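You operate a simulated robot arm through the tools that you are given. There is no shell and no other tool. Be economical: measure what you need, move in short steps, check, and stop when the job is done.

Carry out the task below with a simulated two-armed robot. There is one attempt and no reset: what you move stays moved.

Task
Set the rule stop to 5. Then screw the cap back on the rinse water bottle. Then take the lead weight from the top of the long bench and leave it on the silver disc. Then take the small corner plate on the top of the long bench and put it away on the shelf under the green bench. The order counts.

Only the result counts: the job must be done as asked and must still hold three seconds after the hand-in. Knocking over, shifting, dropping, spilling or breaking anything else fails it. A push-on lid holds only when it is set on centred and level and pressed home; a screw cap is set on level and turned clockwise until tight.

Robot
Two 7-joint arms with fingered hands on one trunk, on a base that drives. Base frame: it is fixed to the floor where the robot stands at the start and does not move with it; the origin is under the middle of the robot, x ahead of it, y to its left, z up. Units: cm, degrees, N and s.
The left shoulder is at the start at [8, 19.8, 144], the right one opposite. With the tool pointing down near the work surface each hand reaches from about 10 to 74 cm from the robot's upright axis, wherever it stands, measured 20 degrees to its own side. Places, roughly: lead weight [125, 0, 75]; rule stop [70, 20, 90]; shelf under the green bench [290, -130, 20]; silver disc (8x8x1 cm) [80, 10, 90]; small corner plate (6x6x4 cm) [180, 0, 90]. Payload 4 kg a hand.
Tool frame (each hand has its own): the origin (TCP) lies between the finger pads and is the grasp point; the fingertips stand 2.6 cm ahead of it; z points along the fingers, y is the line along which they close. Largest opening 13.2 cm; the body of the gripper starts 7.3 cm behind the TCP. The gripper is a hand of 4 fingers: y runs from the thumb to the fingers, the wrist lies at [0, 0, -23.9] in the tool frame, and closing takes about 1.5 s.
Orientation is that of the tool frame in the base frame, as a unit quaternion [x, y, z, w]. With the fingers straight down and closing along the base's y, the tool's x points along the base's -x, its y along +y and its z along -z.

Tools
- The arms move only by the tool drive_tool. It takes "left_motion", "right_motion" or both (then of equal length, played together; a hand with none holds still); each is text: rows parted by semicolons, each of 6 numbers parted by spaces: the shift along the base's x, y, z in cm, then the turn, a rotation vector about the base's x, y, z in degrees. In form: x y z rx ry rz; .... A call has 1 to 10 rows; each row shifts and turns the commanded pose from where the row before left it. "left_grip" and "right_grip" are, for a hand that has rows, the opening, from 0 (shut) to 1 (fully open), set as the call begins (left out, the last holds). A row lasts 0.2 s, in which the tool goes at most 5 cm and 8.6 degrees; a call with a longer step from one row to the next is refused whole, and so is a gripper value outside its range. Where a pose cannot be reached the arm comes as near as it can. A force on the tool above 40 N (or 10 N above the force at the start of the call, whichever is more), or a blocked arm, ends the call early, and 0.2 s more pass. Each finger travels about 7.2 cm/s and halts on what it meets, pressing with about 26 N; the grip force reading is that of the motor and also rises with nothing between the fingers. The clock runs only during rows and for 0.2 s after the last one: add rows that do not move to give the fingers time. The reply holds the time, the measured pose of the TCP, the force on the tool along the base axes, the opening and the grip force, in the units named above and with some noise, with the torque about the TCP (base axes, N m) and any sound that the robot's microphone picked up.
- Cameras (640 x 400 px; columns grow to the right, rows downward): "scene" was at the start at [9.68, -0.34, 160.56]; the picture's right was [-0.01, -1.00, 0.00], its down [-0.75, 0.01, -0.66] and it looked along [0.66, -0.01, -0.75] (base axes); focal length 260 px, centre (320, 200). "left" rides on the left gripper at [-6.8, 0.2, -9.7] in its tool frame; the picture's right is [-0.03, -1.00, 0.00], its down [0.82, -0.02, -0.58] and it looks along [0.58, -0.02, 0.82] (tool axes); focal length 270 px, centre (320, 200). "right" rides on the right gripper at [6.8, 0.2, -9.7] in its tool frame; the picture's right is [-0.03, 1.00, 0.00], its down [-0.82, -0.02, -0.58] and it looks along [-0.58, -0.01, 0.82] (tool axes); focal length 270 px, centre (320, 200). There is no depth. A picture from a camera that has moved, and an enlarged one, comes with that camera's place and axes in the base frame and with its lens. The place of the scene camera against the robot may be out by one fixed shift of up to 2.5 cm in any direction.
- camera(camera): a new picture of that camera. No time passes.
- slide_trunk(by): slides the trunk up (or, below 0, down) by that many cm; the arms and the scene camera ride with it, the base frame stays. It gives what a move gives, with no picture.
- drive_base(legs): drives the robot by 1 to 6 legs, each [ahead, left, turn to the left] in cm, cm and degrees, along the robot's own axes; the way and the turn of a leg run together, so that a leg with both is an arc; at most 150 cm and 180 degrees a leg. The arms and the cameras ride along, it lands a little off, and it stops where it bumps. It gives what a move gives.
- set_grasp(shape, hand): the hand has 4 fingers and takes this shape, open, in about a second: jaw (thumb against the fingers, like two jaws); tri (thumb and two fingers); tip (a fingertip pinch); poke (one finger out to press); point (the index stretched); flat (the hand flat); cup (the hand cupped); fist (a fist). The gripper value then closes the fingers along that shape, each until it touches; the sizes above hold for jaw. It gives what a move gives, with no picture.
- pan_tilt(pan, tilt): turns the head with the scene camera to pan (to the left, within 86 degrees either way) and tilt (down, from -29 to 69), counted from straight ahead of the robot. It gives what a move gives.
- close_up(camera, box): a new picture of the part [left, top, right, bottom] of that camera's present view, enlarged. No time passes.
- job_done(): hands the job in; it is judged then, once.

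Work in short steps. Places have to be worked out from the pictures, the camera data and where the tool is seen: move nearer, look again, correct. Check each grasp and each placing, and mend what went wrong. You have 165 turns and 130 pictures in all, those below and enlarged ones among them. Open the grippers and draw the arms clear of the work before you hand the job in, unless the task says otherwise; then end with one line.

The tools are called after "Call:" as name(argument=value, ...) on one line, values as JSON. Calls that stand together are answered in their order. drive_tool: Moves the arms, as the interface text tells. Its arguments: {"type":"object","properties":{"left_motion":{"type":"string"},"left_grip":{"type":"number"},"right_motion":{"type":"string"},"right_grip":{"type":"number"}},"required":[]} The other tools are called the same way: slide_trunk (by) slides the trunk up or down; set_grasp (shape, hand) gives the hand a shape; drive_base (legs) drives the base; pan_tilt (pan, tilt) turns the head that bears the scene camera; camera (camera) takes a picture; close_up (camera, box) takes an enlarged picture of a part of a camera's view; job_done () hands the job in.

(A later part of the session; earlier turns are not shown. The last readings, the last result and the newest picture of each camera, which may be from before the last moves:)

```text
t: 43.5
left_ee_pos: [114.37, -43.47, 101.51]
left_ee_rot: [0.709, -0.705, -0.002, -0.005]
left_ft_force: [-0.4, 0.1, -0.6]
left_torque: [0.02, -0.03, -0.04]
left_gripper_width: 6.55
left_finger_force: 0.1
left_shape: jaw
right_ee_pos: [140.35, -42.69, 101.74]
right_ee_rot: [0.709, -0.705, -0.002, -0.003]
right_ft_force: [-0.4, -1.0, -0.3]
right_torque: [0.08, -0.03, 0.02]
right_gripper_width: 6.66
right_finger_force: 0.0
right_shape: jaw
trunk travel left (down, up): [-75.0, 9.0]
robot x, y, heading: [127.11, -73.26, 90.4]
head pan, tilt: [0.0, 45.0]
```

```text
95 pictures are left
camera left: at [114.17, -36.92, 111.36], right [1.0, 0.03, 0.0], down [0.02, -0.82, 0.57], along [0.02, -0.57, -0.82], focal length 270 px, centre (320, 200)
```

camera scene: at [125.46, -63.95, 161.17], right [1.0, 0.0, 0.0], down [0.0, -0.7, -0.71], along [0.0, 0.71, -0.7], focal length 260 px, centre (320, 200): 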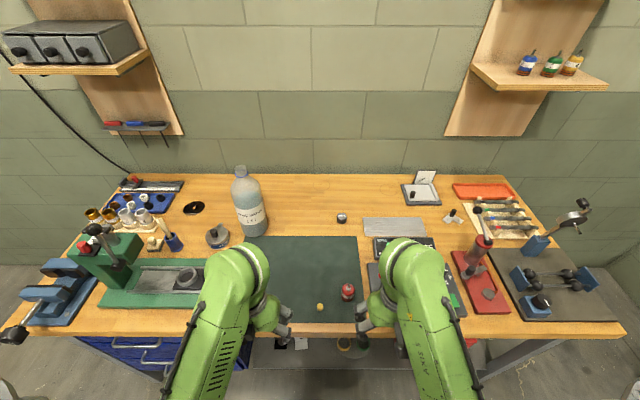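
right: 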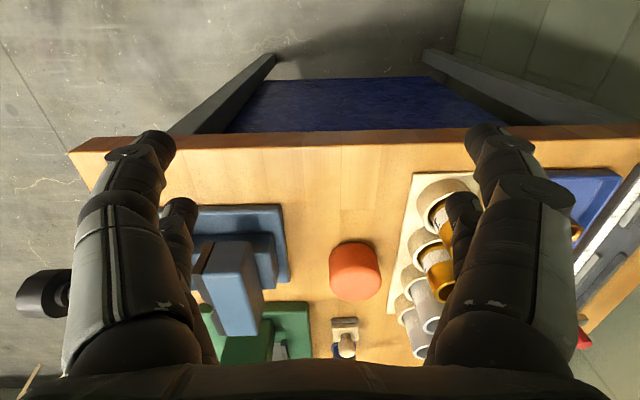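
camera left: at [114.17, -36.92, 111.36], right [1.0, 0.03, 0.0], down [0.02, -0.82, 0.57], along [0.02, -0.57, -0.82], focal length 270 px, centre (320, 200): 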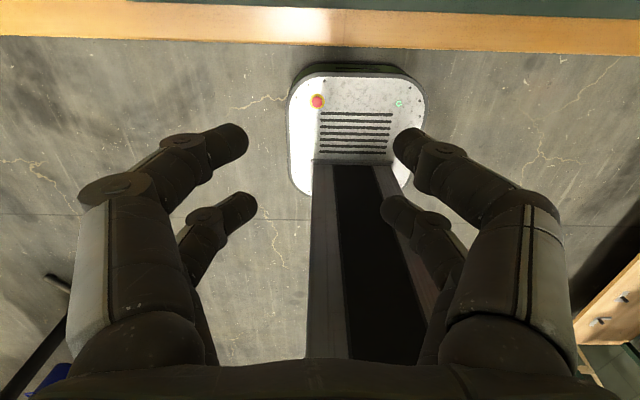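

I'll move the left hand just beyond the cap so its camera, which looks back, sees it.

Call:
drive_tool(left_motion="-2 3.5 0 0 0 0;-2 3.5 0 0 0 0;-2 3.5 0 0 0 0;-2 3.5 0 0 0 0;-2 3.5 0 0 0 0;0 0 0 0 0 0", left_grip=0.7)

Call:
camera(camera="left")

Call:
camera(camera="scene")

```text
t: 44.9
left_ee_pos: [104.27, -25.27, 101.21]
left_ee_rot: [0.709, -0.705, -0.001, -0.002]
left_ft_force: [-0.4, -0.4, 0.0]
left_torque: [0.01, 0.0, -0.02]
left_gripper_width: 9.2
left_finger_force: 0.1
left_shape: jaw
right_ee_pos: [140.5, -42.02, 101.55]
right_ee_rot: [0.709, -0.705, 0.0, 0.0]
right_ft_force: [0.4, 0.4, 0.3]
right_torque: [0.04, 0.0, -0.03]
right_gripper_width: 6.66
right_finger_force: 0.2
right_shape: jaw
trunk travel left (down, up): [-75.0, 9.0]
robot x, y, heading: [126.94, -73.87, 90.2]
head pan, tilt: [0.0, 45.0]
```

```text
94 pictures are left
camera left: at [104.24, -18.64, 110.97], right [1.0, 0.03, 0.0], down [0.02, -0.82, 0.58], along [0.02, -0.58, -0.82], focal length 270 px, centre (320, 200)
```

left: 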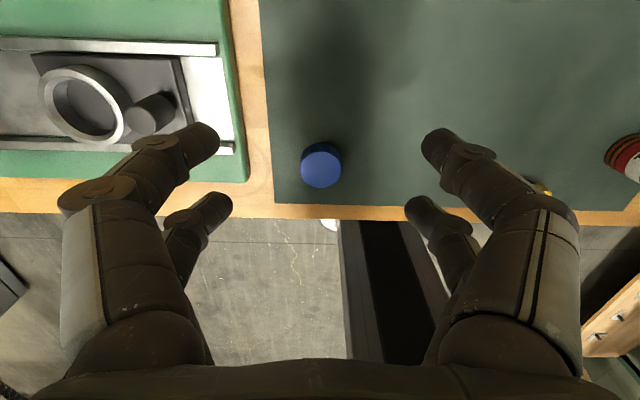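

```text
93 pictures are left
camera scene: at [125.69, -62.85, 161.08], right [1.0, 0.0, 0.0], down [0.0, -0.71, -0.71], along [0.0, 0.71, -0.71], focal length 260 px, centre (320, 200)
```

scene: 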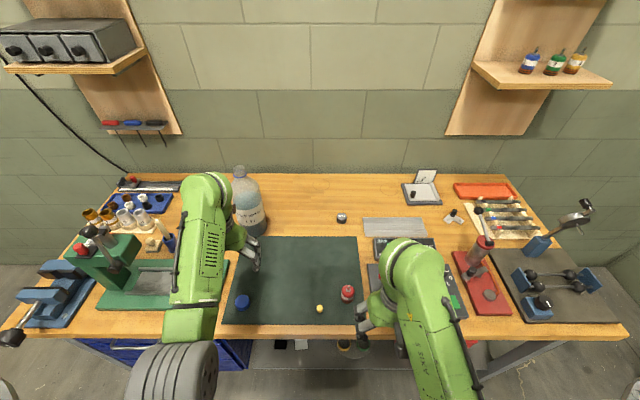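

Cap centre estimated at (104.9, −30.6), top near z = 88. I'll move over it and lower in stages.

Call:
drive_tool(left_motion="0.6 -2.7 0 0 0 0;0 -2.6 -2 0 0 0;0 0 -3 0 0 0;0 0 -2 0 0 0;0 0 0 0 0 0", left_grip=0.5)

Call:
camera(camera="left")

```text
t: 46.1
left_ee_pos: [105.01, -30.75, 94.3]
left_ee_rot: [0.709, -0.705, -0.001, -0.002]
left_ft_force: [-0.6, 0.9, 0.4]
left_torque: [0.03, 0.02, -0.02]
left_gripper_width: 6.65
left_finger_force: 0.2
left_shape: jaw
right_ee_pos: [140.48, -42.09, 101.52]
right_ee_rot: [0.709, -0.705, 0.0, 0.0]
right_ft_force: [0.3, 0.3, -0.7]
right_torque: [-0.02, 0.0, -0.02]
right_gripper_width: 6.65
right_finger_force: 0.0
right_shape: jaw
trunk travel left (down, up): [-75.0, 9.0]
robot x, y, heading: [126.98, -73.75, 90.2]
head pan, tilt: [0.0, 45.0]
```

```text
92 pictures are left
camera left: at [104.87, -24.02, 104.01], right [1.0, 0.03, 0.0], down [0.02, -0.82, 0.57], along [0.02, -0.57, -0.82], focal length 270 px, centre (320, 200)
```

left: 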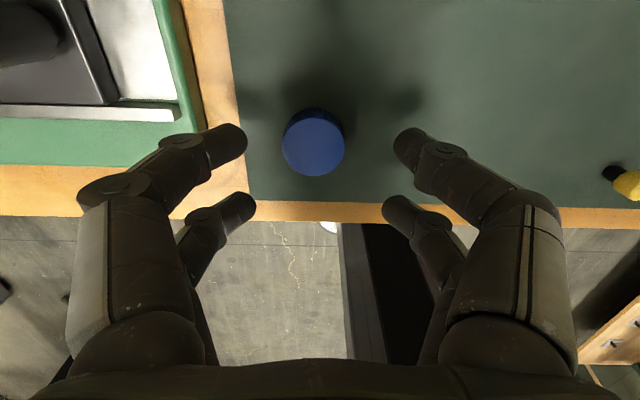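

Refined centre (104.8, −30.9). Lower to z ≈ 89.2 and close.

Call:
drive_tool(left_motion="-0.2 -0.2 -2 0 0 0;0 0 -2 0 0 0;0 0 -1.1 0 0 0;0 0 0 0 0 0")

Call:
drive_tool(left_motion="0 0 0 0 0 0;0 0 0 0 0 0;0 0 0 0 0 0;0 0 0 0 0 0;0 0 0 0 0 0", left_grip=0.05)

Call:
camera(camera="left")

```text
t: 47.1
left_ee_pos: [104.84, -30.84, 89.1]
left_ee_rot: [0.709, -0.705, 0.0, -0.001]
left_ft_force: [0.4, -0.5, -0.4]
left_torque: [0.01, -0.02, 0.0]
left_gripper_width: 6.69
left_finger_force: 0.2
left_shape: jaw
right_ee_pos: [140.49, -41.91, 101.65]
right_ee_rot: [0.709, -0.705, 0.0, -0.001]
right_ft_force: [-0.5, 0.3, 0.5]
right_torque: [0.0, 0.0, 0.01]
right_gripper_width: 6.65
right_finger_force: 0.2
right_shape: jaw
trunk travel left (down, up): [-75.0, 9.0]
robot x, y, heading: [127.25, -73.51, 90.5]
head pan, tilt: [0.0, 45.0]
```

```text
t: 48.3
left_ee_pos: [104.92, -30.77, 89.14]
left_ee_rot: [0.709, -0.706, 0.001, -0.001]
left_ft_force: [-0.1, -0.3, -0.5]
left_torque: [-0.01, 0.02, -0.02]
left_gripper_width: 1.62
left_finger_force: 25.7
left_shape: jaw
right_ee_pos: [140.62, -41.95, 101.53]
right_ee_rot: [0.709, -0.705, 0.0, 0.0]
right_ft_force: [0.0, -0.3, -0.3]
right_torque: [0.03, 0.02, 0.01]
right_gripper_width: 6.66
right_finger_force: 0.1
right_shape: jaw
trunk travel left (down, up): [-75.0, 9.0]
robot x, y, heading: [127.05, -73.79, 90.4]
head pan, tilt: [0.0, 45.0]
```

```text
91 pictures are left
camera left: at [104.75, -24.13, 98.94], right [1.0, 0.03, 0.0], down [0.02, -0.82, 0.58], along [0.02, -0.58, -0.82], focal length 270 px, centre (320, 200)
```

left: 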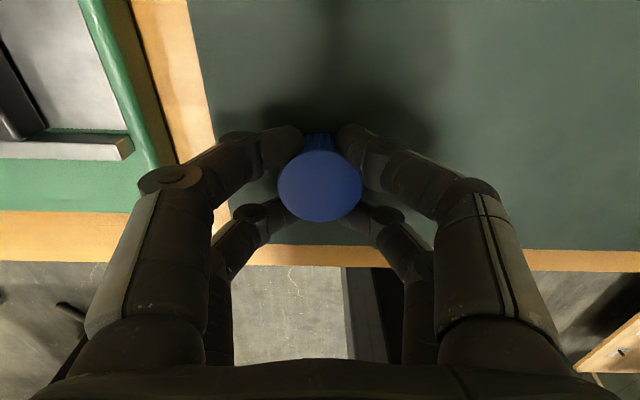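

The cap is held firmly by four fingers (25.7 N); its underside is about 3.0 below the TCP. I'll lift it and head up toward the bottle, staying short of it.

Call:
drive_tool(left_motion="0 0 2 0 0 0;0 0 4 0 0 0;-0.3 1.5 4 0 0 0;-0.3 1.5 4 0 0 0;-0.3 1.5 4 0 0 0;-0.3 1.5 4 0 0 0;-0.3 1.5 4 0 0 0;-0.3 1.5 3 0 0 0", right_motion="-3 0 0 8 0 0;-3 0 0 8 0 0;-3 1 0 8 0 0;-3 1 0 8 0 0;-2 1 0 6 0 0;-2 1 0 0 0 8;-2 1 0 0 0 8;0 2 0 0 0 8")

Call:
camera(camera="right")

Call:
camera(camera="scene")

```text
t: 50.1
left_ee_pos: [102.68, -18.22, 114.6]
left_ee_rot: [0.709, -0.705, -0.001, -0.001]
left_ft_force: [0.6, -0.3, 0.5]
left_torque: [-0.02, 0.02, -0.03]
left_gripper_width: 1.56
left_finger_force: 25.9
left_shape: jaw
left hand out of reach, approached as far as the arm can: row 5, 6, 7
right_ee_pos: [122.44, -34.91, 101.44]
right_ee_rot: [0.795, -0.513, -0.273, -0.178]
right_ft_force: [-0.8, -0.3, 0.3]
right_torque: [0.0, 0.02, -0.03]
right_gripper_width: 6.64
right_finger_force: 0.1
right_shape: jaw
trunk travel left (down, up): [-75.0, 9.0]
robot x, y, heading: [126.51, -73.66, 90.4]
head pan, tilt: [0.0, 45.0]
```

```text
90 pictures are left
camera right: at [127.1, -45.4, 104.75], right [-0.92, -0.39, 0.01], down [-0.1, 0.27, 0.96], along [-0.38, 0.88, -0.29], focal length 270 px, centre (320, 200)
```

right: 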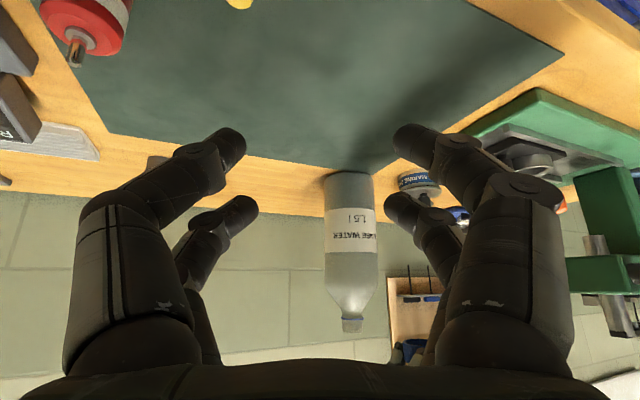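

```text
89 pictures are left
camera scene: at [125.73, -62.7, 161.07], right [1.0, 0.0, 0.0], down [0.0, -0.71, -0.71], along [0.0, 0.71, -0.71], focal length 260 px, centre (320, 200)
```

scene: 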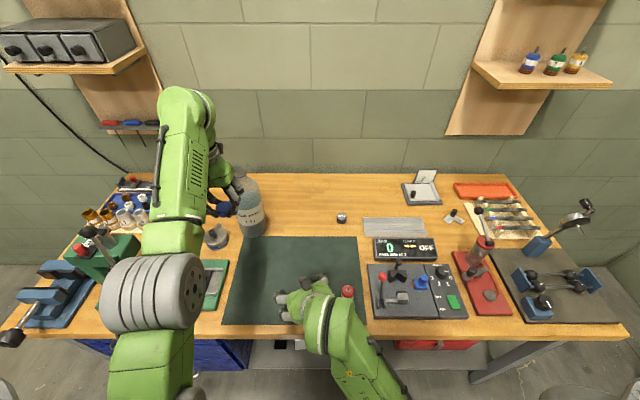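

The right camera sees the open bottle neck at about (103, −2, 113). I'll raise the trunk 8 cm for height margin and re-check both views.

Call:
slide_trunk(by=8)

Call:
camera(camera="right")

```text
t: 51.2
left_ee_pos: [102.8, -18.16, 122.59]
left_ee_rot: [0.709, -0.705, 0.0, -0.002]
left_ft_force: [-0.4, -0.4, 1.1]
left_torque: [-0.01, -0.02, 0.02]
left_gripper_width: 1.55
left_finger_force: 26.2
left_shape: jaw
right_ee_pos: [122.45, -35.2, 109.47]
right_ee_rot: [0.794, -0.513, -0.273, -0.178]
right_ft_force: [-0.1, 0.2, 0.6]
right_torque: [-0.01, 0.0, 0.01]
right_gripper_width: 6.64
right_finger_force: 0.1
right_shape: jaw
trunk travel left (down, up): [-83.0, 1.0]
robot x, y, heading: [126.8, -73.5, 90.1]
head pan, tilt: [0.0, 45.0]
```

```text
88 pictures are left
camera right: at [127.07, -45.47, 112.76], right [-0.92, -0.39, 0.01], down [-0.1, 0.27, 0.96], along [-0.38, 0.88, -0.29], focal length 270 px, centre (320, 200)
```

right: 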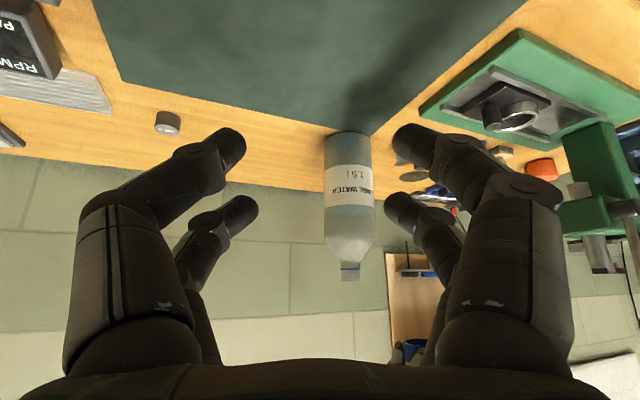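

Triangulation gives the rim near (103.2, −2.7, 112.7). I'll move the left hand above it with margin and zoom in from the right camera, lowering the right hand's view later if needed.

Call:
close_up(camera="right", box=[310, 120, 390, 290])

Call:
drive_tool(left_motion="0.1 3 0 0 0 0;0.1 3 0 0 0 0;0.1 3 0 0 0 0;0.1 3 0 0 0 0;0.1 3 0 0 0 0;0 0 0 0 0 0")

Call:
camera(camera="scene")

Call:
camera(camera="right")

```text
2.35 times, centred on (350, 205) of right
camera zoom: at [127.07, -45.47, 112.76], right [-0.92, -0.39, 0.01], down [-0.1, 0.27, 0.96], along [-0.38, 0.88, -0.29], focal length 636 px, centre (249, 188)
```

zoom: 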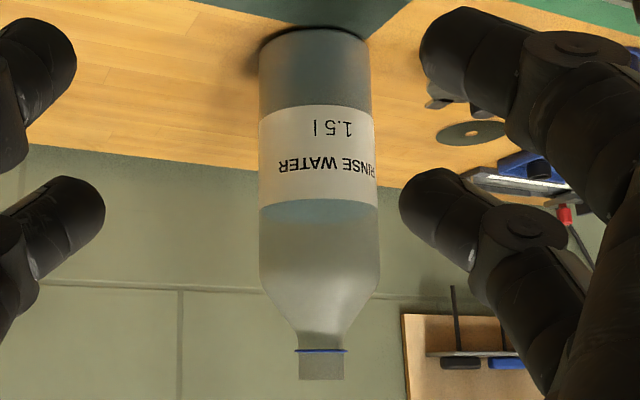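

```text
t: 52.6
left_ee_pos: [103.36, -3.23, 122.64]
left_ee_rot: [0.709, -0.705, 0.0, -0.002]
left_ft_force: [-0.8, -0.1, -0.2]
left_torque: [0.02, -0.01, -0.01]
left_gripper_width: 1.49
left_finger_force: 25.9
left_shape: jaw
right_ee_pos: [122.51, -35.13, 109.5]
right_ee_rot: [0.794, -0.513, -0.273, -0.179]
right_ft_force: [0.7, 1.3, -0.1]
right_torque: [0.0, 0.02, -0.02]
right_gripper_width: 6.63
right_finger_force: 0.1
right_shape: jaw
trunk travel left (down, up): [-83.0, 1.0]
robot x, y, heading: [127.06, -74.01, 90.3]
head pan, tilt: [0.0, 45.0]
```

```text
86 pictures are left
camera scene: at [125.68, -62.79, 169.08], right [1.0, 0.0, 0.0], down [0.0, -0.71, -0.71], along [0.0, 0.71, -0.71], focal length 260 px, centre (320, 200)
```

scene: 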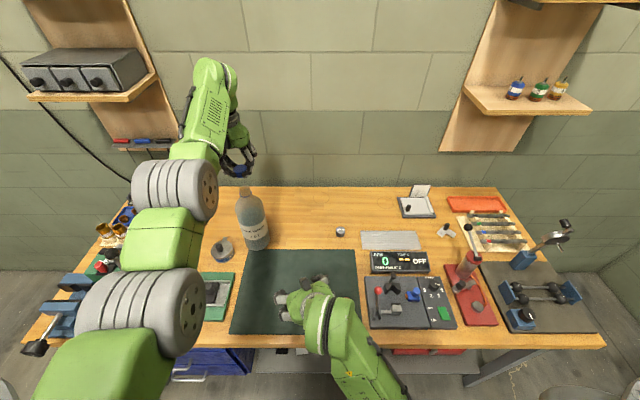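

```text
85 pictures are left
camera right: at [127.07, -45.49, 112.77], right [-0.92, -0.39, 0.01], down [-0.1, 0.27, 0.96], along [-0.38, 0.88, -0.29], focal length 270 px, centre (320, 200)
```

right: 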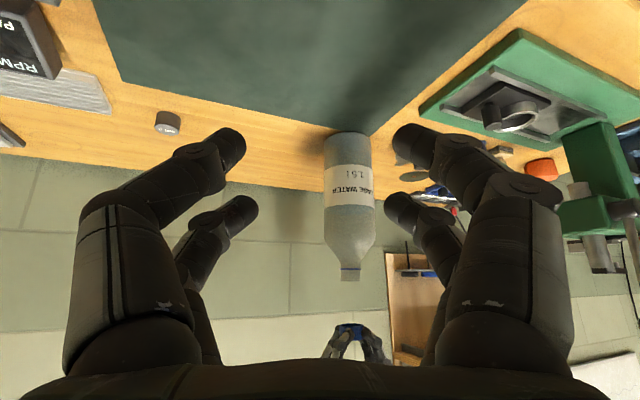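

Cap and neck line up laterally in the right view. I'll zoom both views to measure precisely.

Call:
close_up(camera="right", box=[310, 260, 390, 360])

Call:
close_up(camera="scene", box=[200, 130, 300, 220])

```text
4.00 times, centred on (350, 310) of right
camera zoom: at [127.07, -45.49, 112.77], right [-0.92, -0.39, 0.01], down [-0.1, 0.27, 0.96], along [-0.38, 0.88, -0.29], focal length 1081 px, centre (200, -240)
```

zoom: 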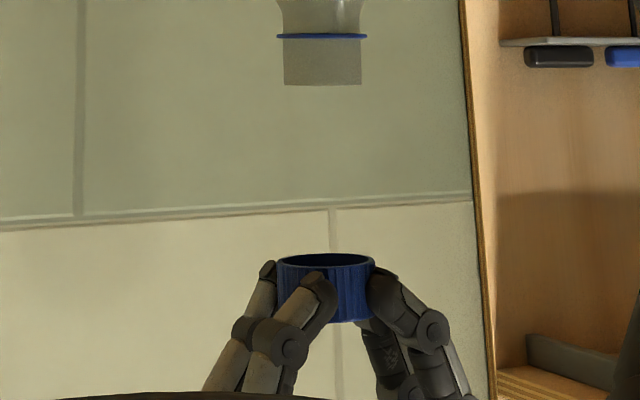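

```text
4.44 times, centred on (250, 175) of scene
camera zoom: at [125.68, -62.79, 169.08], right [1.0, 0.0, 0.0], down [0.0, -0.71, -0.71], along [0.0, 0.71, -0.71], focal length 1154 px, centre (631, 311)
```

zoom: 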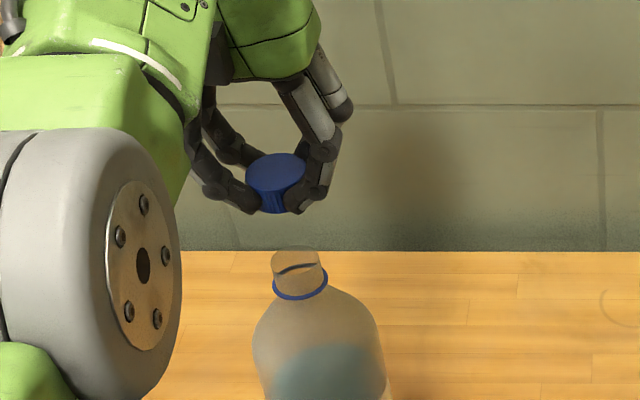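

Calibrating on the known cap position, the neck axis comes out near (102.6, −1.9), rim z ≈ 112.6. I'll shift (−0.7, +1.2) and lower to about 1.5 cm above the rim.

Call:
drive_tool(left_motion="-0.35 0.6 0 0 0 0;-0.35 0.6 0 0 0 0;0 0 -2 0 0 0;0 0 -2 0 0 0;0 0 -1.5 0 0 0;0 0 0 0 0 0")

Call:
close_up(camera="right", box=[310, 250, 390, 350])

Call:
close_up(camera="scene", box=[210, 150, 290, 220])

```text
t: 54.0
left_ee_pos: [102.66, -2.12, 117.12]
left_ee_rot: [0.71, -0.705, 0.0, -0.001]
left_ft_force: [-0.4, -1.0, 1.0]
left_torque: [-0.02, -0.02, 0.0]
left_gripper_width: 1.49
left_finger_force: 25.9
left_shape: jaw
right_ee_pos: [122.58, -35.1, 109.38]
right_ee_rot: [0.794, -0.514, -0.272, -0.178]
right_ft_force: [0.3, -0.8, -0.3]
right_torque: [-0.01, 0.02, -0.03]
right_gripper_width: 6.62
right_finger_force: 0.0
right_shape: jaw
trunk travel left (down, up): [-83.0, 1.0]
robot x, y, heading: [127.03, -73.6, 90.3]
head pan, tilt: [0.0, 45.0]
```

```text
4.00 times, centred on (350, 300) of right
camera zoom: at [127.08, -45.49, 112.77], right [-0.92, -0.39, 0.01], down [-0.1, 0.27, 0.96], along [-0.38, 0.88, -0.29], focal length 1081 px, centre (200, -200)
```

zoom: 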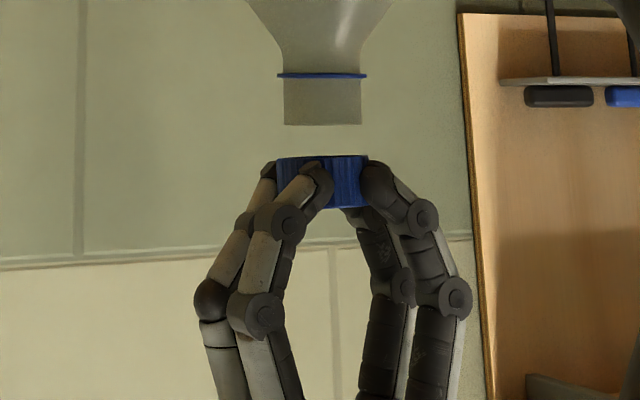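

```text
5.71 times, centred on (250, 185) of scene
camera zoom: at [125.69, -62.81, 169.08], right [1.0, 0.0, 0.0], down [0.0, -0.71, -0.71], along [0.0, 0.71, -0.71], focal length 1483 px, centre (720, 286)
```

zoom: 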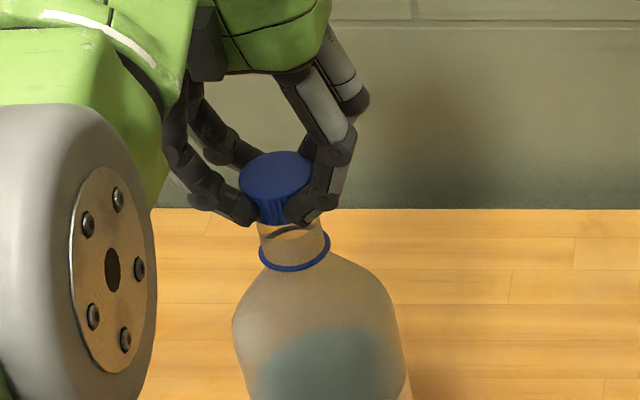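

Aligned within about 0.1 cm. Before seating, I'll turn the hand counter‑clockwise to give more clockwise travel for screwing.

Call:
drive_tool(left_motion="-0.05 -0.1 0 0 0 8.5;0 0 0 0 0 8.5;0 0 0 0 0 8.5;0 0 0 0 0 8.5;0 0 0 0 0 8.5;0 0 0 0 0 8.5;0 0 0 0 0 8.5;0 0 0 0 0 8.5;0 0 0 0 0 0")

Call:
close_up(camera="right", box=[310, 250, 390, 350])

Call:
close_up(camera="scene", box=[210, 150, 290, 220])

```text
t: 56.0
left_ee_pos: [102.53, -2.11, 117.11]
left_ee_rot: [0.982, -0.188, -0.001, -0.002]
left_ft_force: [0.7, -0.5, 0.6]
left_torque: [-0.01, 0.01, 0.0]
left_gripper_width: 1.5
left_finger_force: 26.4
left_shape: jaw
right_ee_pos: [122.57, -35.08, 109.56]
right_ee_rot: [0.794, -0.513, -0.273, -0.177]
right_ft_force: [-0.1, 0.5, -0.3]
right_torque: [0.0, 0.01, 0.03]
right_gripper_width: 6.64
right_finger_force: 0.1
right_shape: jaw
trunk travel left (down, up): [-83.0, 1.0]
robot x, y, heading: [127.06, -73.98, 90.3]
head pan, tilt: [0.0, 45.0]
```

```text
4.00 times, centred on (350, 300) of right
camera zoom: at [127.08, -45.48, 112.77], right [-0.92, -0.39, 0.01], down [-0.1, 0.27, 0.96], along [-0.38, 0.88, -0.29], focal length 1081 px, centre (200, -200)
```

zoom: 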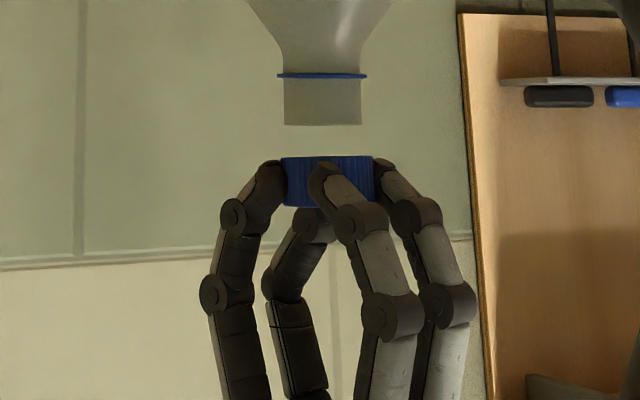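

```text
5.71 times, centred on (250, 185) of scene
camera zoom: at [125.68, -62.78, 169.08], right [1.0, 0.0, 0.0], down [0.0, -0.71, -0.71], along [0.0, 0.71, -0.71], focal length 1483 px, centre (720, 286)
```

zoom: 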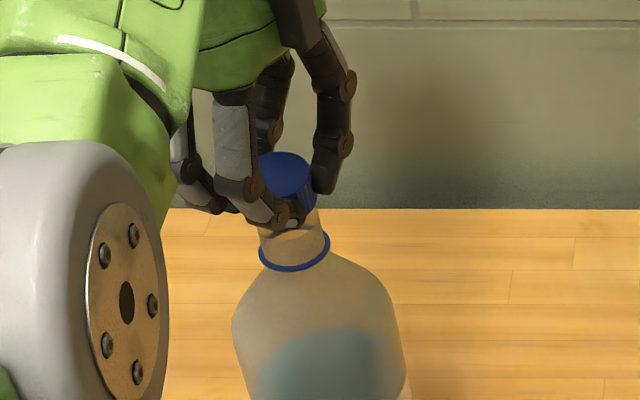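

The cap looks slightly shifted after the turn; I'll zoom closer to quantify.

Call:
close_up(camera="scene", box=[235, 165, 275, 205])

Call:
close_up(camera="right", box=[330, 265, 370, 305])

```text
10.00 times, centred on (255, 185) of scene
camera zoom: at [125.68, -62.78, 169.08], right [1.0, 0.0, 0.0], down [0.0, -0.71, -0.71], along [0.0, 0.71, -0.71], focal length 2595 px, centre (970, 350)
```

zoom: 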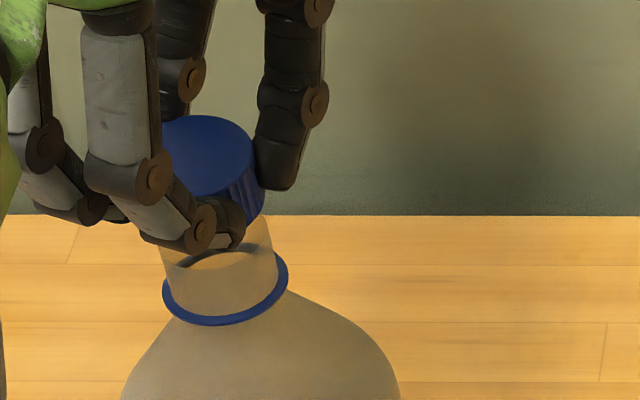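

```text
10.00 times, centred on (350, 285) of right
camera zoom: at [127.08, -45.48, 112.77], right [-0.92, -0.39, 0.01], down [-0.1, 0.27, 0.96], along [-0.38, 0.88, -0.29], focal length 2703 px, centre (20, -650)
```

zoom: 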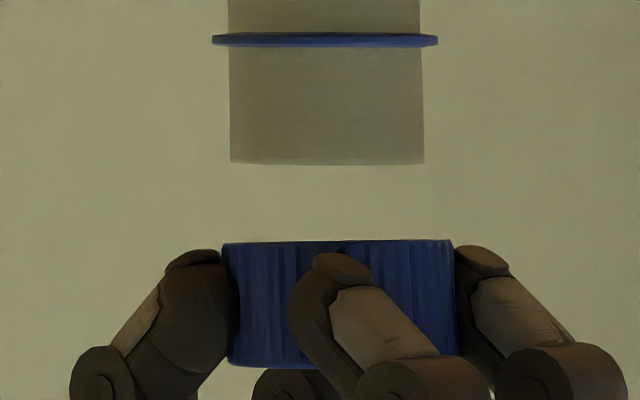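

Offsets are ≤0.15 cm. Correct +0.08 in x and lower gently until contact.

Call:
drive_tool(left_motion="0.08 0 -0.5 0 0 0;0 0 -0.5 0 0 0;0 0 -0.3 0 0 0;0 0 -0.2 0 0 0;0 0 -0.2 0 0 0;0 0 0 0 0 0")

Call:
close_up(camera="right", box=[330, 255, 370, 295])

```text
t: 57.4
left_ee_pos: [102.54, -2.13, 115.37]
left_ee_rot: [0.982, -0.188, -0.001, -0.001]
left_ft_force: [-0.4, -0.1, 0.1]
left_torque: [0.0, 0.0, 0.0]
left_gripper_width: 1.51
left_finger_force: 25.6
left_shape: jaw
right_ee_pos: [122.39, -35.16, 109.44]
right_ee_rot: [0.794, -0.514, -0.272, -0.179]
right_ft_force: [0.3, 0.0, 0.4]
right_torque: [-0.01, -0.01, 0.02]
right_gripper_width: 6.61
right_finger_force: 0.0
right_shape: jaw
trunk travel left (down, up): [-83.0, 1.0]
robot x, y, heading: [127.25, -73.68, 90.2]
head pan, tilt: [0.0, 45.0]
```

```text
10.00 times, centred on (350, 275) of right
camera zoom: at [127.08, -45.47, 112.77], right [-0.92, -0.39, 0.01], down [-0.1, 0.27, 0.96], along [-0.38, 0.88, -0.29], focal length 2703 px, centre (20, -550)
```

zoom: 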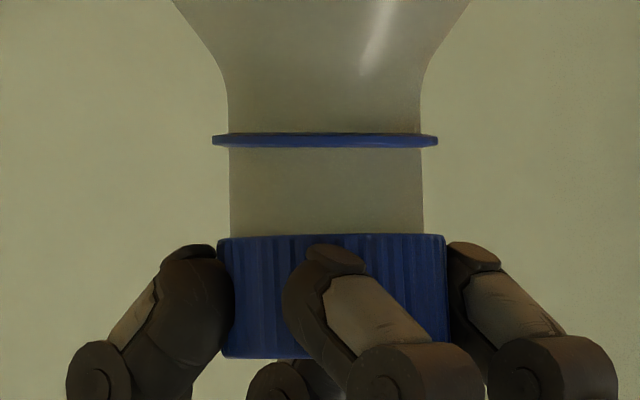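

The cap has slipped over the rim with no force. Keep lowering gently until it meets the thread.

Call:
drive_tool(left_motion="0 0 -0.2 0 0 0;0 0 -0.2 0 0 0;0 0 -0.2 0 0 0;0 0 0 0 0 0")

Call:
close_up(camera="right", box=[330, 255, 370, 295])

```text
t: 58.4
left_ee_pos: [102.63, -2.08, 114.67]
left_ee_rot: [0.982, -0.189, -0.001, -0.001]
left_ft_force: [0.1, -0.6, -0.5]
left_torque: [0.02, 0.01, 0.03]
left_gripper_width: 1.51
left_finger_force: 26.2
left_shape: jaw
right_ee_pos: [122.43, -35.08, 109.54]
right_ee_rot: [0.794, -0.514, -0.272, -0.178]
right_ft_force: [-0.8, -1.0, 0.1]
right_torque: [0.04, 0.02, -0.02]
right_gripper_width: 6.64
right_finger_force: 0.1
right_shape: jaw
trunk travel left (down, up): [-83.0, 1.0]
robot x, y, heading: [126.96, -74.03, 90.2]
head pan, tilt: [0.0, 45.0]
```

```text
10.00 times, centred on (350, 275) of right
camera zoom: at [127.08, -45.47, 112.76], right [-0.92, -0.39, 0.01], down [-0.1, 0.27, 0.96], along [-0.38, 0.88, -0.29], focal length 2703 px, centre (20, -550)
```

zoom: 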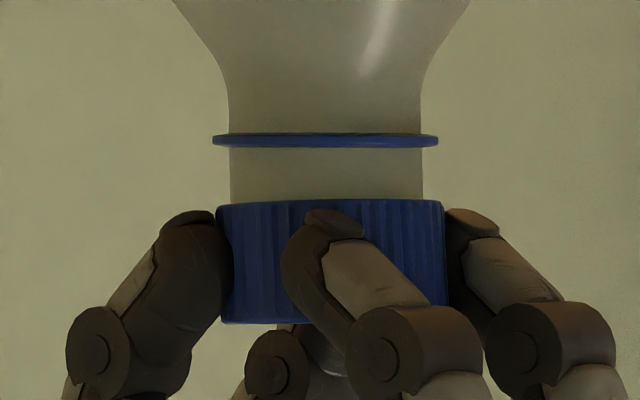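

Still free; lower further in small steps.

Call:
drive_tool(left_motion="0 0 -0.2 0 0 0;0 0 -0.2 0 0 0;0 0 -0.15 0 0 0;0 0 0 0 0 0")

Call:
close_up(camera="right", box=[330, 255, 370, 295])

```text
t: 59.4
left_ee_pos: [102.5, -2.07, 114.19]
left_ee_rot: [0.982, -0.188, -0.001, -0.001]
left_ft_force: [0.2, 0.1, 6.8]
left_torque: [-0.52, -0.07, 0.03]
left_gripper_width: 1.47
left_finger_force: 25.7
left_shape: jaw
right_ee_pos: [122.49, -35.22, 109.5]
right_ee_rot: [0.794, -0.513, -0.273, -0.178]
right_ft_force: [-0.3, 0.7, 0.2]
right_torque: [-0.01, -0.03, -0.02]
right_gripper_width: 6.65
right_finger_force: 0.1
right_shape: jaw
trunk travel left (down, up): [-83.0, 1.0]
robot x, y, heading: [126.9, -73.89, 90.4]
head pan, tilt: [0.0, 45.0]
```

```text
10.00 times, centred on (350, 275) of right
camera zoom: at [127.1, -45.55, 112.8], right [-0.92, -0.39, 0.01], down [-0.1, 0.27, 0.96], along [-0.38, 0.88, -0.29], focal length 2703 px, centre (20, -550)
```

zoom: 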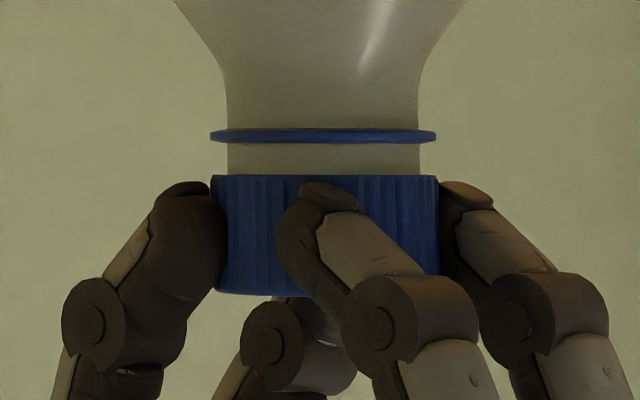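

Contact at 6.8 N: the cap sits on the thread. Begin clockwise turning with slight downward follow, and check the torque and whether the bottle twists.

Call:
drive_tool(left_motion="0 0 0 0 0 -8.5;0 0 0 0 0 -8.5;0 0 -0.02 0 0 -8.5;0 0 -0.02 0 0 -8.5;0 0 -0.02 0 0 -8.5")

Call:
close_up(camera="right", box=[310, 120, 390, 300])

```text
t: 60.6
left_ee_pos: [102.59, -2.17, 114.17]
left_ee_rot: [0.846, -0.533, 0.0, -0.001]
left_ft_force: [-1.5, 0.7, 10.9]
left_torque: [-0.57, -0.03, 0.01]
left_gripper_width: 1.47
left_finger_force: 26.2
left_shape: jaw
right_ee_pos: [122.49, -35.15, 109.46]
right_ee_rot: [0.794, -0.513, -0.272, -0.178]
right_ft_force: [0.0, 0.3, 0.8]
right_torque: [-0.02, -0.02, -0.01]
right_gripper_width: 6.6
right_finger_force: 0.0
right_shape: jaw
trunk travel left (down, up): [-83.0, 1.0]
robot x, y, heading: [126.9, -73.95, 89.9]
head pan, tilt: [0.0, 45.0]
```

```text
2.22 times, centred on (350, 210) of right
camera zoom: at [127.1, -45.59, 112.8], right [-0.92, -0.39, 0.01], down [-0.1, 0.27, 0.96], along [-0.38, 0.88, -0.29], focal length 601 px, centre (253, 178)
```

zoom: 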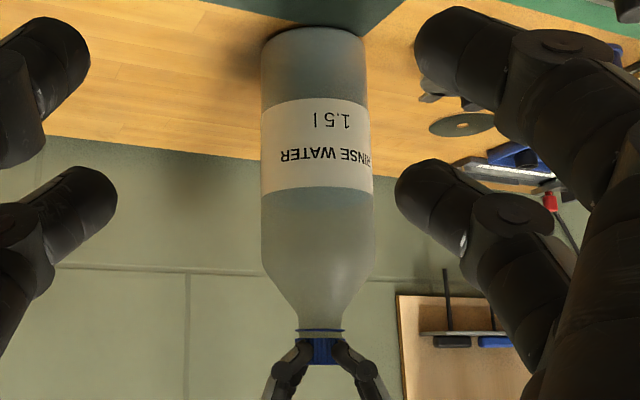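

Force 11 N and no twist resistance yet. Continue turning clockwise without further lowering and see whether the thread pulls down.

Call:
drive_tool(left_motion="0 0 0 0 0 -8.5;0 0 0 0 0 -8.5;0 0 0 0 0 -8.5;0 0 0 0 0 -8.5;0 0 0 0 0 -8.5;0 0 0 0 0 -8.5;0 0 0 0 0 -8.5;0 0 0 0 0 -8.5")

Call:
close_up(camera="right", box=[310, 120, 390, 300])

Call:
close_up(camera="right", box=[330, 255, 370, 295])

```text
t: 62.4
left_ee_pos: [102.6, -2.21, 114.14]
left_ee_rot: [-0.403, 0.915, 0.0, 0.001]
left_ft_force: [-1.5, 2.0, 5.4]
left_torque: [-0.29, 0.17, 0.0]
left_gripper_width: 1.46
left_finger_force: 26.0
left_shape: jaw
right_ee_pos: [122.57, -35.09, 109.5]
right_ee_rot: [0.794, -0.513, -0.273, -0.178]
right_ft_force: [-0.8, 0.2, 0.1]
right_torque: [0.02, -0.02, 0.03]
right_gripper_width: 6.64
right_finger_force: 0.1
right_shape: jaw
trunk travel left (down, up): [-83.0, 1.0]
robot x, y, heading: [127.05, -73.64, 90.4]
head pan, tilt: [0.0, 45.0]
```

```text
2.22 times, centred on (350, 210) of right
camera zoom: at [127.1, -45.53, 112.78], right [-0.92, -0.39, 0.01], down [-0.1, 0.27, 0.96], along [-0.38, 0.88, -0.29], focal length 601 px, centre (253, 178)
```

zoom: 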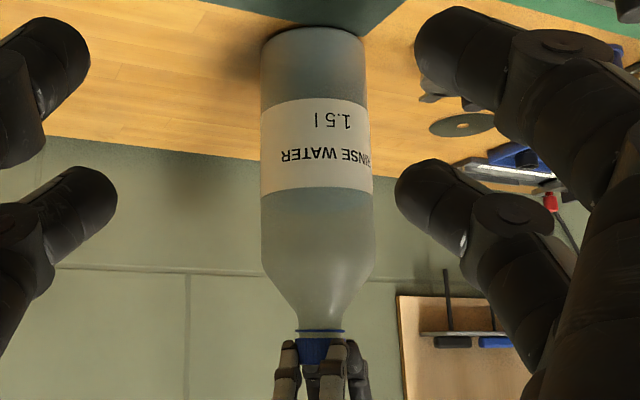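

```text
10.00 times, centred on (350, 275) of right
camera zoom: at [127.1, -45.53, 112.78], right [-0.92, -0.39, 0.01], down [-0.1, 0.27, 0.96], along [-0.38, 0.88, -0.29], focal length 2703 px, centre (20, -550)
```

zoom: 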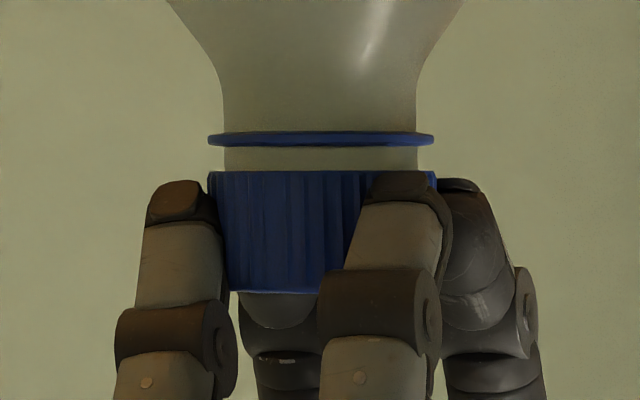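

The force dropped and the cap moved ~0.1 cm nearer the ring without turning the bottle: it is threading. Continue clockwise.

Call:
drive_tool(left_motion="0 0 -0.01 0 0 -8.5;0 0 -0.01 0 0 -8.5;0 0 -0.01 0 0 -8.5;0 0 -0.01 0 0 -8.5;0 0 -0.01 0 0 -8.5;0 0 -0.01 0 0 -8.5;0 0 -0.01 0 0 -8.5;0 0 -0.01 0 0 -8.5;0 0 -0.01 0 0 -8.5")

Call:
close_up(camera="right", box=[330, 255, 370, 295])

```text
t: 64.4
left_ee_pos: [103.29, -2.32, 114.33]
left_ee_rot: [-0.356, 0.934, -0.002, -0.002]
left_ft_force: [-1.1, 2.3, 4.8]
left_torque: [0.15, 0.16, -0.05]
left_gripper_width: 1.45
left_finger_force: 26.2
left_shape: jaw
left hand out of reach, approached as far as the arm can: row 1, 2, 3, 4, 5, 6, 7, 8, 9
right_ee_pos: [122.5, -35.04, 109.45]
right_ee_rot: [0.794, -0.514, -0.272, -0.178]
right_ft_force: [-0.2, 0.1, 0.7]
right_torque: [-0.02, -0.01, -0.03]
right_gripper_width: 6.66
right_finger_force: 0.0
right_shape: jaw
trunk travel left (down, up): [-83.0, 1.0]
robot x, y, heading: [127.15, -73.47, 90.2]
head pan, tilt: [0.0, 45.0]
```

```text
10.00 times, centred on (350, 275) of right
camera zoom: at [127.08, -45.5, 112.77], right [-0.92, -0.39, 0.01], down [-0.1, 0.27, 0.96], along [-0.38, 0.88, -0.29], focal length 2703 px, centre (20, -550)
```

zoom: 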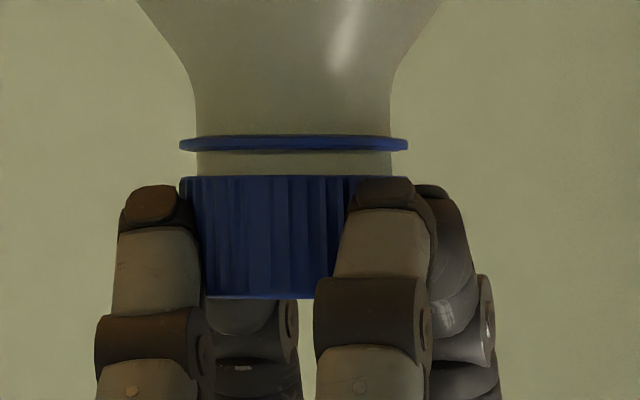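

The wrist has reached its clockwise limit and drifted slightly sideways. I'll open to release the cap and check the bottle.

Call:
drive_tool(left_motion="0 0 0 0 0 0;0 0 0 0 0 0;0 0 0 0 0 0;0 0 0 0 0 0", left_grip=0.5)

Call:
camera(camera="right")

Call:
close_up(camera="right", box=[330, 255, 370, 295])

```text
t: 65.4
left_ee_pos: [103.22, -2.37, 114.26]
left_ee_rot: [-0.357, 0.934, -0.001, -0.002]
left_ft_force: [0.4, -0.7, -0.3]
left_torque: [0.0, 0.01, 0.01]
left_gripper_width: 6.55
left_finger_force: 0.1
left_shape: jaw
right_ee_pos: [122.43, -34.95, 109.48]
right_ee_rot: [0.794, -0.513, -0.273, -0.178]
right_ft_force: [0.3, -0.3, -0.5]
right_torque: [0.0, -0.02, -0.02]
right_gripper_width: 6.66
right_finger_force: 0.0
right_shape: jaw
trunk travel left (down, up): [-83.0, 1.0]
robot x, y, heading: [127.2, -73.63, 90.3]
head pan, tilt: [0.0, 45.0]
```

```text
69 pictures are left
camera right: at [127.08, -45.48, 112.76], right [-0.92, -0.39, 0.01], down [-0.1, 0.27, 0.96], along [-0.38, 0.88, -0.29], focal length 270 px, centre (320, 200)
```

right: 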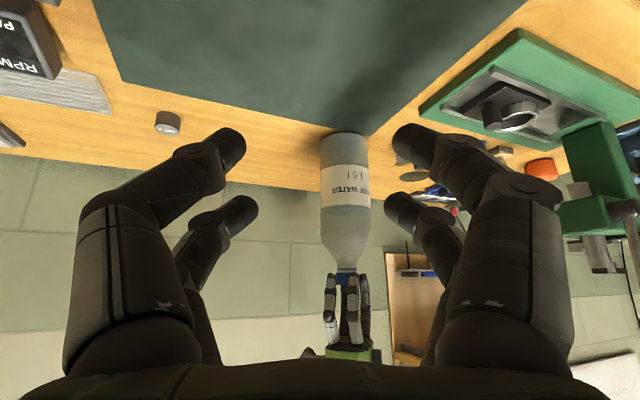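

```text
10.00 times, centred on (350, 275) of right
camera zoom: at [127.08, -45.48, 112.76], right [-0.92, -0.39, 0.01], down [-0.1, 0.27, 0.96], along [-0.38, 0.88, -0.29], focal length 2703 px, centre (20, -550)
```

zoom: 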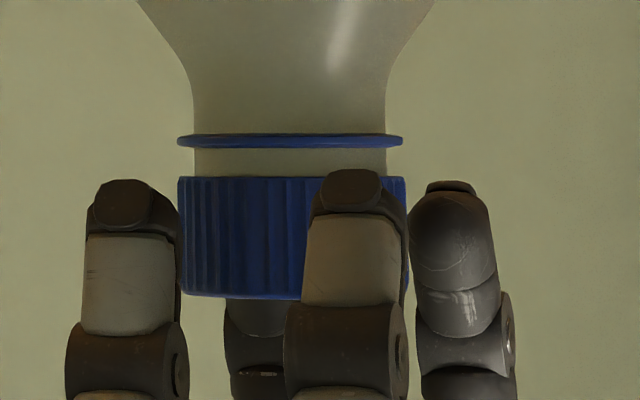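

The bottle slid only about 0.5 cm. I'll lift, and rotate the hand back counter‑clockwise well past the start for a long stroke.

Call:
drive_tool(left_motion="0 0 2 0 0 0;0 0 3 0 0 0;0 0 0 0 0 8.5;0 0 0 0 0 8.5;0 0 0 0 0 8.5;0 0 0 0 0 8.5;0 0 0 0 0 8.5;0 0 0 0 0 8.5;0 0 0 0 0 8.5;0 0 0 0 0 8.5")

Call:
drive_tool(left_motion="0 0 0 0 0 8.5;0 0 0 0 0 8.5;0 0 0 0 0 8.5;0 0 0 0 0 8.5;0 0 0 0 0 8.5;0 0 0 0 0 8.5;0 0 0 0 0 8.5;0 0 0 0 0 8.5;0 0 0 0 0 8.5;0 0 0 0 0 8.5")

```text
t: 67.6
left_ee_pos: [103.27, -2.32, 114.26]
left_ee_rot: [0.819, -0.573, 0.003, 0.001]
left_ft_force: [-0.5, 1.0, 0.5]
left_torque: [-0.05, 0.0, 0.0]
left_gripper_width: 6.55
left_finger_force: 0.1
left_shape: jaw
left hand out of reach, approached as far as the arm can: row 1, 2
right_ee_pos: [122.49, -35.06, 109.46]
right_ee_rot: [0.794, -0.513, -0.272, -0.178]
right_ft_force: [0.5, -0.6, -0.4]
right_torque: [0.01, -0.01, 0.02]
right_gripper_width: 6.63
right_finger_force: 0.1
right_shape: jaw
trunk travel left (down, up): [-83.0, 1.0]
robot x, y, heading: [126.97, -73.43, 90.2]
head pan, tilt: [0.0, 45.0]
```

```text
t: 69.8
left_ee_pos: [103.18, -2.22, 114.29]
left_ee_rot: [0.991, 0.131, 0.003, -0.001]
left_ft_force: [0.5, 1.2, -0.5]
left_torque: [0.0, 0.01, 0.0]
left_gripper_width: 6.52
left_finger_force: 0.1
left_shape: jaw
right_ee_pos: [122.37, -35.18, 109.46]
right_ee_rot: [0.794, -0.513, -0.272, -0.178]
right_ft_force: [-1.0, 0.3, -0.4]
right_torque: [-0.01, -0.01, 0.02]
right_gripper_width: 6.63
right_finger_force: 0.1
right_shape: jaw
trunk travel left (down, up): [-83.0, 1.0]
robot x, y, heading: [126.98, -73.58, 90.4]
head pan, tilt: [0.0, 45.0]
```

The rotation happened around the cap without touching it. A bit more counter‑clockwise for a longer stroke.

Call:
drive_tool(left_motion="0 0 0 0 0 8.5;0 0 0 0 0 8.5;0 0 0 0 0 8.5;0 0 0 0 0 8.5;0 0 0 0 0 8.5;0 0 0 0 0 8.5;0 0 0 0 0 8.5;0 0 0 0 0 8.5")

Call:
close_up(camera="right", box=[320, 250, 380, 300])

Call:
close_up(camera="scene", box=[200, 140, 300, 220])

```text
t: 71.6
left_ee_pos: [103.22, -2.41, 114.35]
left_ee_rot: [0.749, 0.662, 0.001, -0.002]
left_ft_force: [0.6, 0.2, 0.9]
left_torque: [-0.01, 0.0, 0.0]
left_gripper_width: 6.52
left_finger_force: 0.1
left_shape: jaw
right_ee_pos: [122.43, -35.17, 109.42]
right_ee_rot: [0.795, -0.513, -0.272, -0.177]
right_ft_force: [0.6, 0.1, 0.2]
right_torque: [0.0, 0.0, -0.01]
right_gripper_width: 6.63
right_finger_force: 0.1
right_shape: jaw
trunk travel left (down, up): [-83.0, 1.0]
robot x, y, heading: [127.26, -73.48, 90.4]
head pan, tilt: [0.0, 45.0]
```

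```text
8.00 times, centred on (350, 275) of right
camera zoom: at [127.08, -45.48, 112.77], right [-0.92, -0.39, 0.01], down [-0.1, 0.27, 0.96], along [-0.38, 0.88, -0.29], focal length 2162 px, centre (80, -400)
```

zoom: 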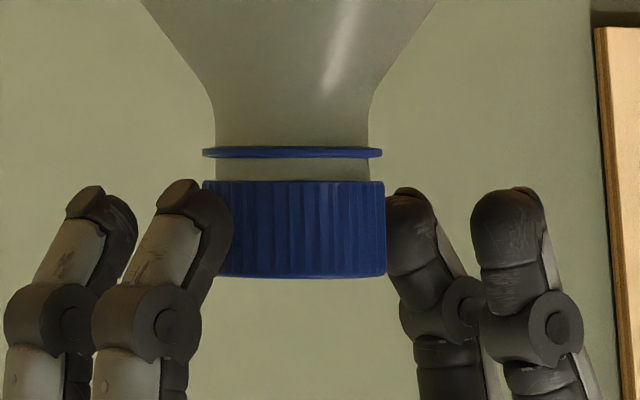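

```text
5.00 times, centred on (250, 180) of scene
camera zoom: at [125.69, -62.78, 169.08], right [1.0, 0.0, 0.0], down [0.0, -0.71, -0.71], along [0.0, 0.71, -0.71], focal length 1298 px, centre (670, 300)
```

zoom: 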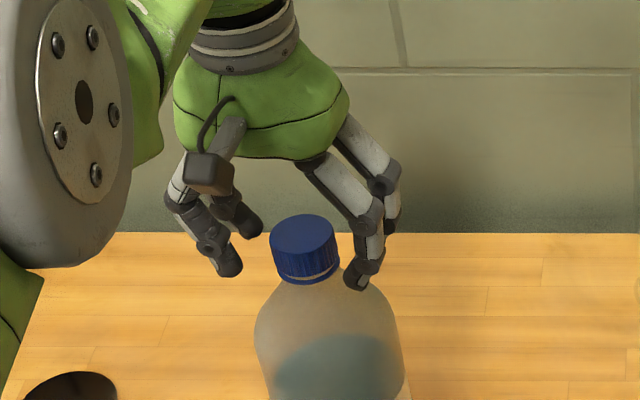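

The cap sits level on the neck and is centred between the fingers. Close and turn clockwise.

Call:
drive_tool(left_motion="0 0 0 0 0 0;0 0 0 0 0 0;0 0 0 0 0 0;0 0 0 0 0 0;0 0 0 0 0 0;0 0 0 0 0 0", left_grip=0.05)

Call:
drive_tool(left_motion="0 0 -0.01 0 0 -8.5;0 0 -0.01 0 0 -8.5;0 0 -0.01 0 0 -8.5;0 0 -0.01 0 0 -8.5;0 0 -0.01 0 0 -8.5;0 0 -0.01 0 0 -8.5;0 0 -0.01 0 0 -8.5;0 0 -0.01 0 0 -8.5;0 0 -0.01 0 0 -8.5;0 0 -0.01 0 0 -8.5")

Call:
close_up(camera="right", box=[310, 120, 390, 300])

```text
t: 73.0
left_ee_pos: [103.23, -2.28, 114.26]
left_ee_rot: [0.75, 0.661, 0.001, -0.002]
left_ft_force: [0.8, 0.8, -0.9]
left_torque: [0.0, 0.04, -0.01]
left_gripper_width: 0.77
left_finger_force: 25.9
left_shape: jaw
right_ee_pos: [122.52, -34.97, 109.45]
right_ee_rot: [0.794, -0.513, -0.273, -0.178]
right_ft_force: [-0.2, 0.0, -0.2]
right_torque: [-0.03, 0.02, 0.01]
right_gripper_width: 6.66
right_finger_force: 0.0
right_shape: jaw
trunk travel left (down, up): [-83.0, 1.0]
robot x, y, heading: [126.56, -74.07, 90.3]
head pan, tilt: [0.0, 45.0]
```

```text
t: 75.2
left_ee_pos: [103.28, -2.3, 114.13]
left_ee_rot: [1.0, -0.02, 0.002, 0.0]
left_ft_force: [-0.7, 1.9, -0.2]
left_torque: [0.06, -0.15, 0.02]
left_gripper_width: 0.74
left_finger_force: 26.1
left_shape: jaw
right_ee_pos: [122.58, -35.06, 109.45]
right_ee_rot: [0.794, -0.513, -0.273, -0.178]
right_ft_force: [-0.7, -0.1, -0.3]
right_torque: [0.01, -0.03, 0.01]
right_gripper_width: 6.63
right_finger_force: 0.1
right_shape: jaw
trunk travel left (down, up): [-83.0, 1.0]
robot x, y, heading: [126.61, -73.58, 90.4]
head pan, tilt: [0.0, 45.0]
```

```text
2.22 times, centred on (350, 210) of right
camera zoom: at [127.08, -45.44, 112.76], right [-0.92, -0.39, 0.01], down [-0.1, 0.27, 0.96], along [-0.38, 0.88, -0.29], focal length 601 px, centre (253, 178)
```

zoom: 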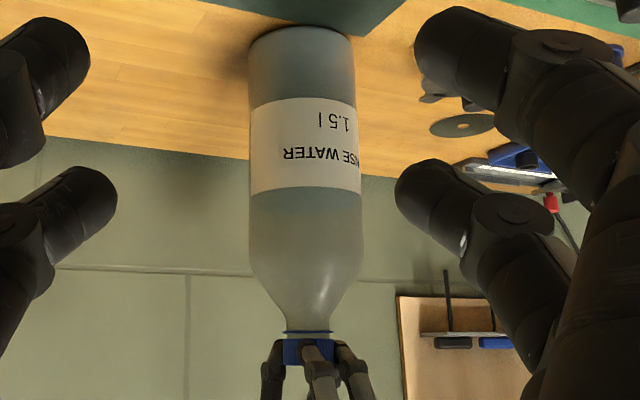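

Cap is going down; torque is still small. Continue.

Call:
drive_tool(left_motion="0 0 -0.01 0 0 -8.5;0 0 -0.01 0 0 -8.5;0 0 -0.01 0 0 -8.5;0 0 -0.01 0 0 -8.5;0 0 -0.01 0 0 -8.5;0 0 -0.01 0 0 -8.5;0 0 -0.01 0 0 -8.5;0 0 -0.01 0 0 -8.5;0 0 -0.01 0 0 -8.5;0 0 -0.01 0 0 -8.5")

Call:
close_up(camera="right", box=[310, 120, 390, 300])

```text
t: 77.4
left_ee_pos: [103.32, -2.36, 114.18]
left_ee_rot: [0.724, -0.69, 0.002, 0.001]
left_ft_force: [1.5, 2.2, 5.0]
left_torque: [-0.03, -0.24, 0.03]
left_gripper_width: 0.75
left_finger_force: 25.7
left_shape: jaw
right_ee_pos: [122.58, -35.18, 109.46]
right_ee_rot: [0.794, -0.514, -0.272, -0.178]
right_ft_force: [0.4, 0.7, 0.1]
right_torque: [0.04, -0.02, 0.02]
right_gripper_width: 6.6
right_finger_force: 0.1
right_shape: jaw
trunk travel left (down, up): [-83.0, 1.0]
robot x, y, heading: [126.75, -74.03, 90.0]
head pan, tilt: [0.0, 45.0]
```

```text
2.22 times, centred on (350, 210) of right
camera zoom: at [127.14, -45.52, 112.78], right [-0.92, -0.39, 0.01], down [-0.1, 0.27, 0.96], along [-0.38, 0.88, -0.29], focal length 601 px, centre (253, 178)
```

zoom: 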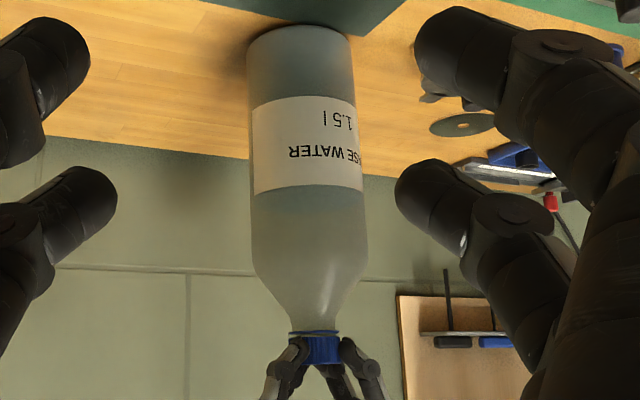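

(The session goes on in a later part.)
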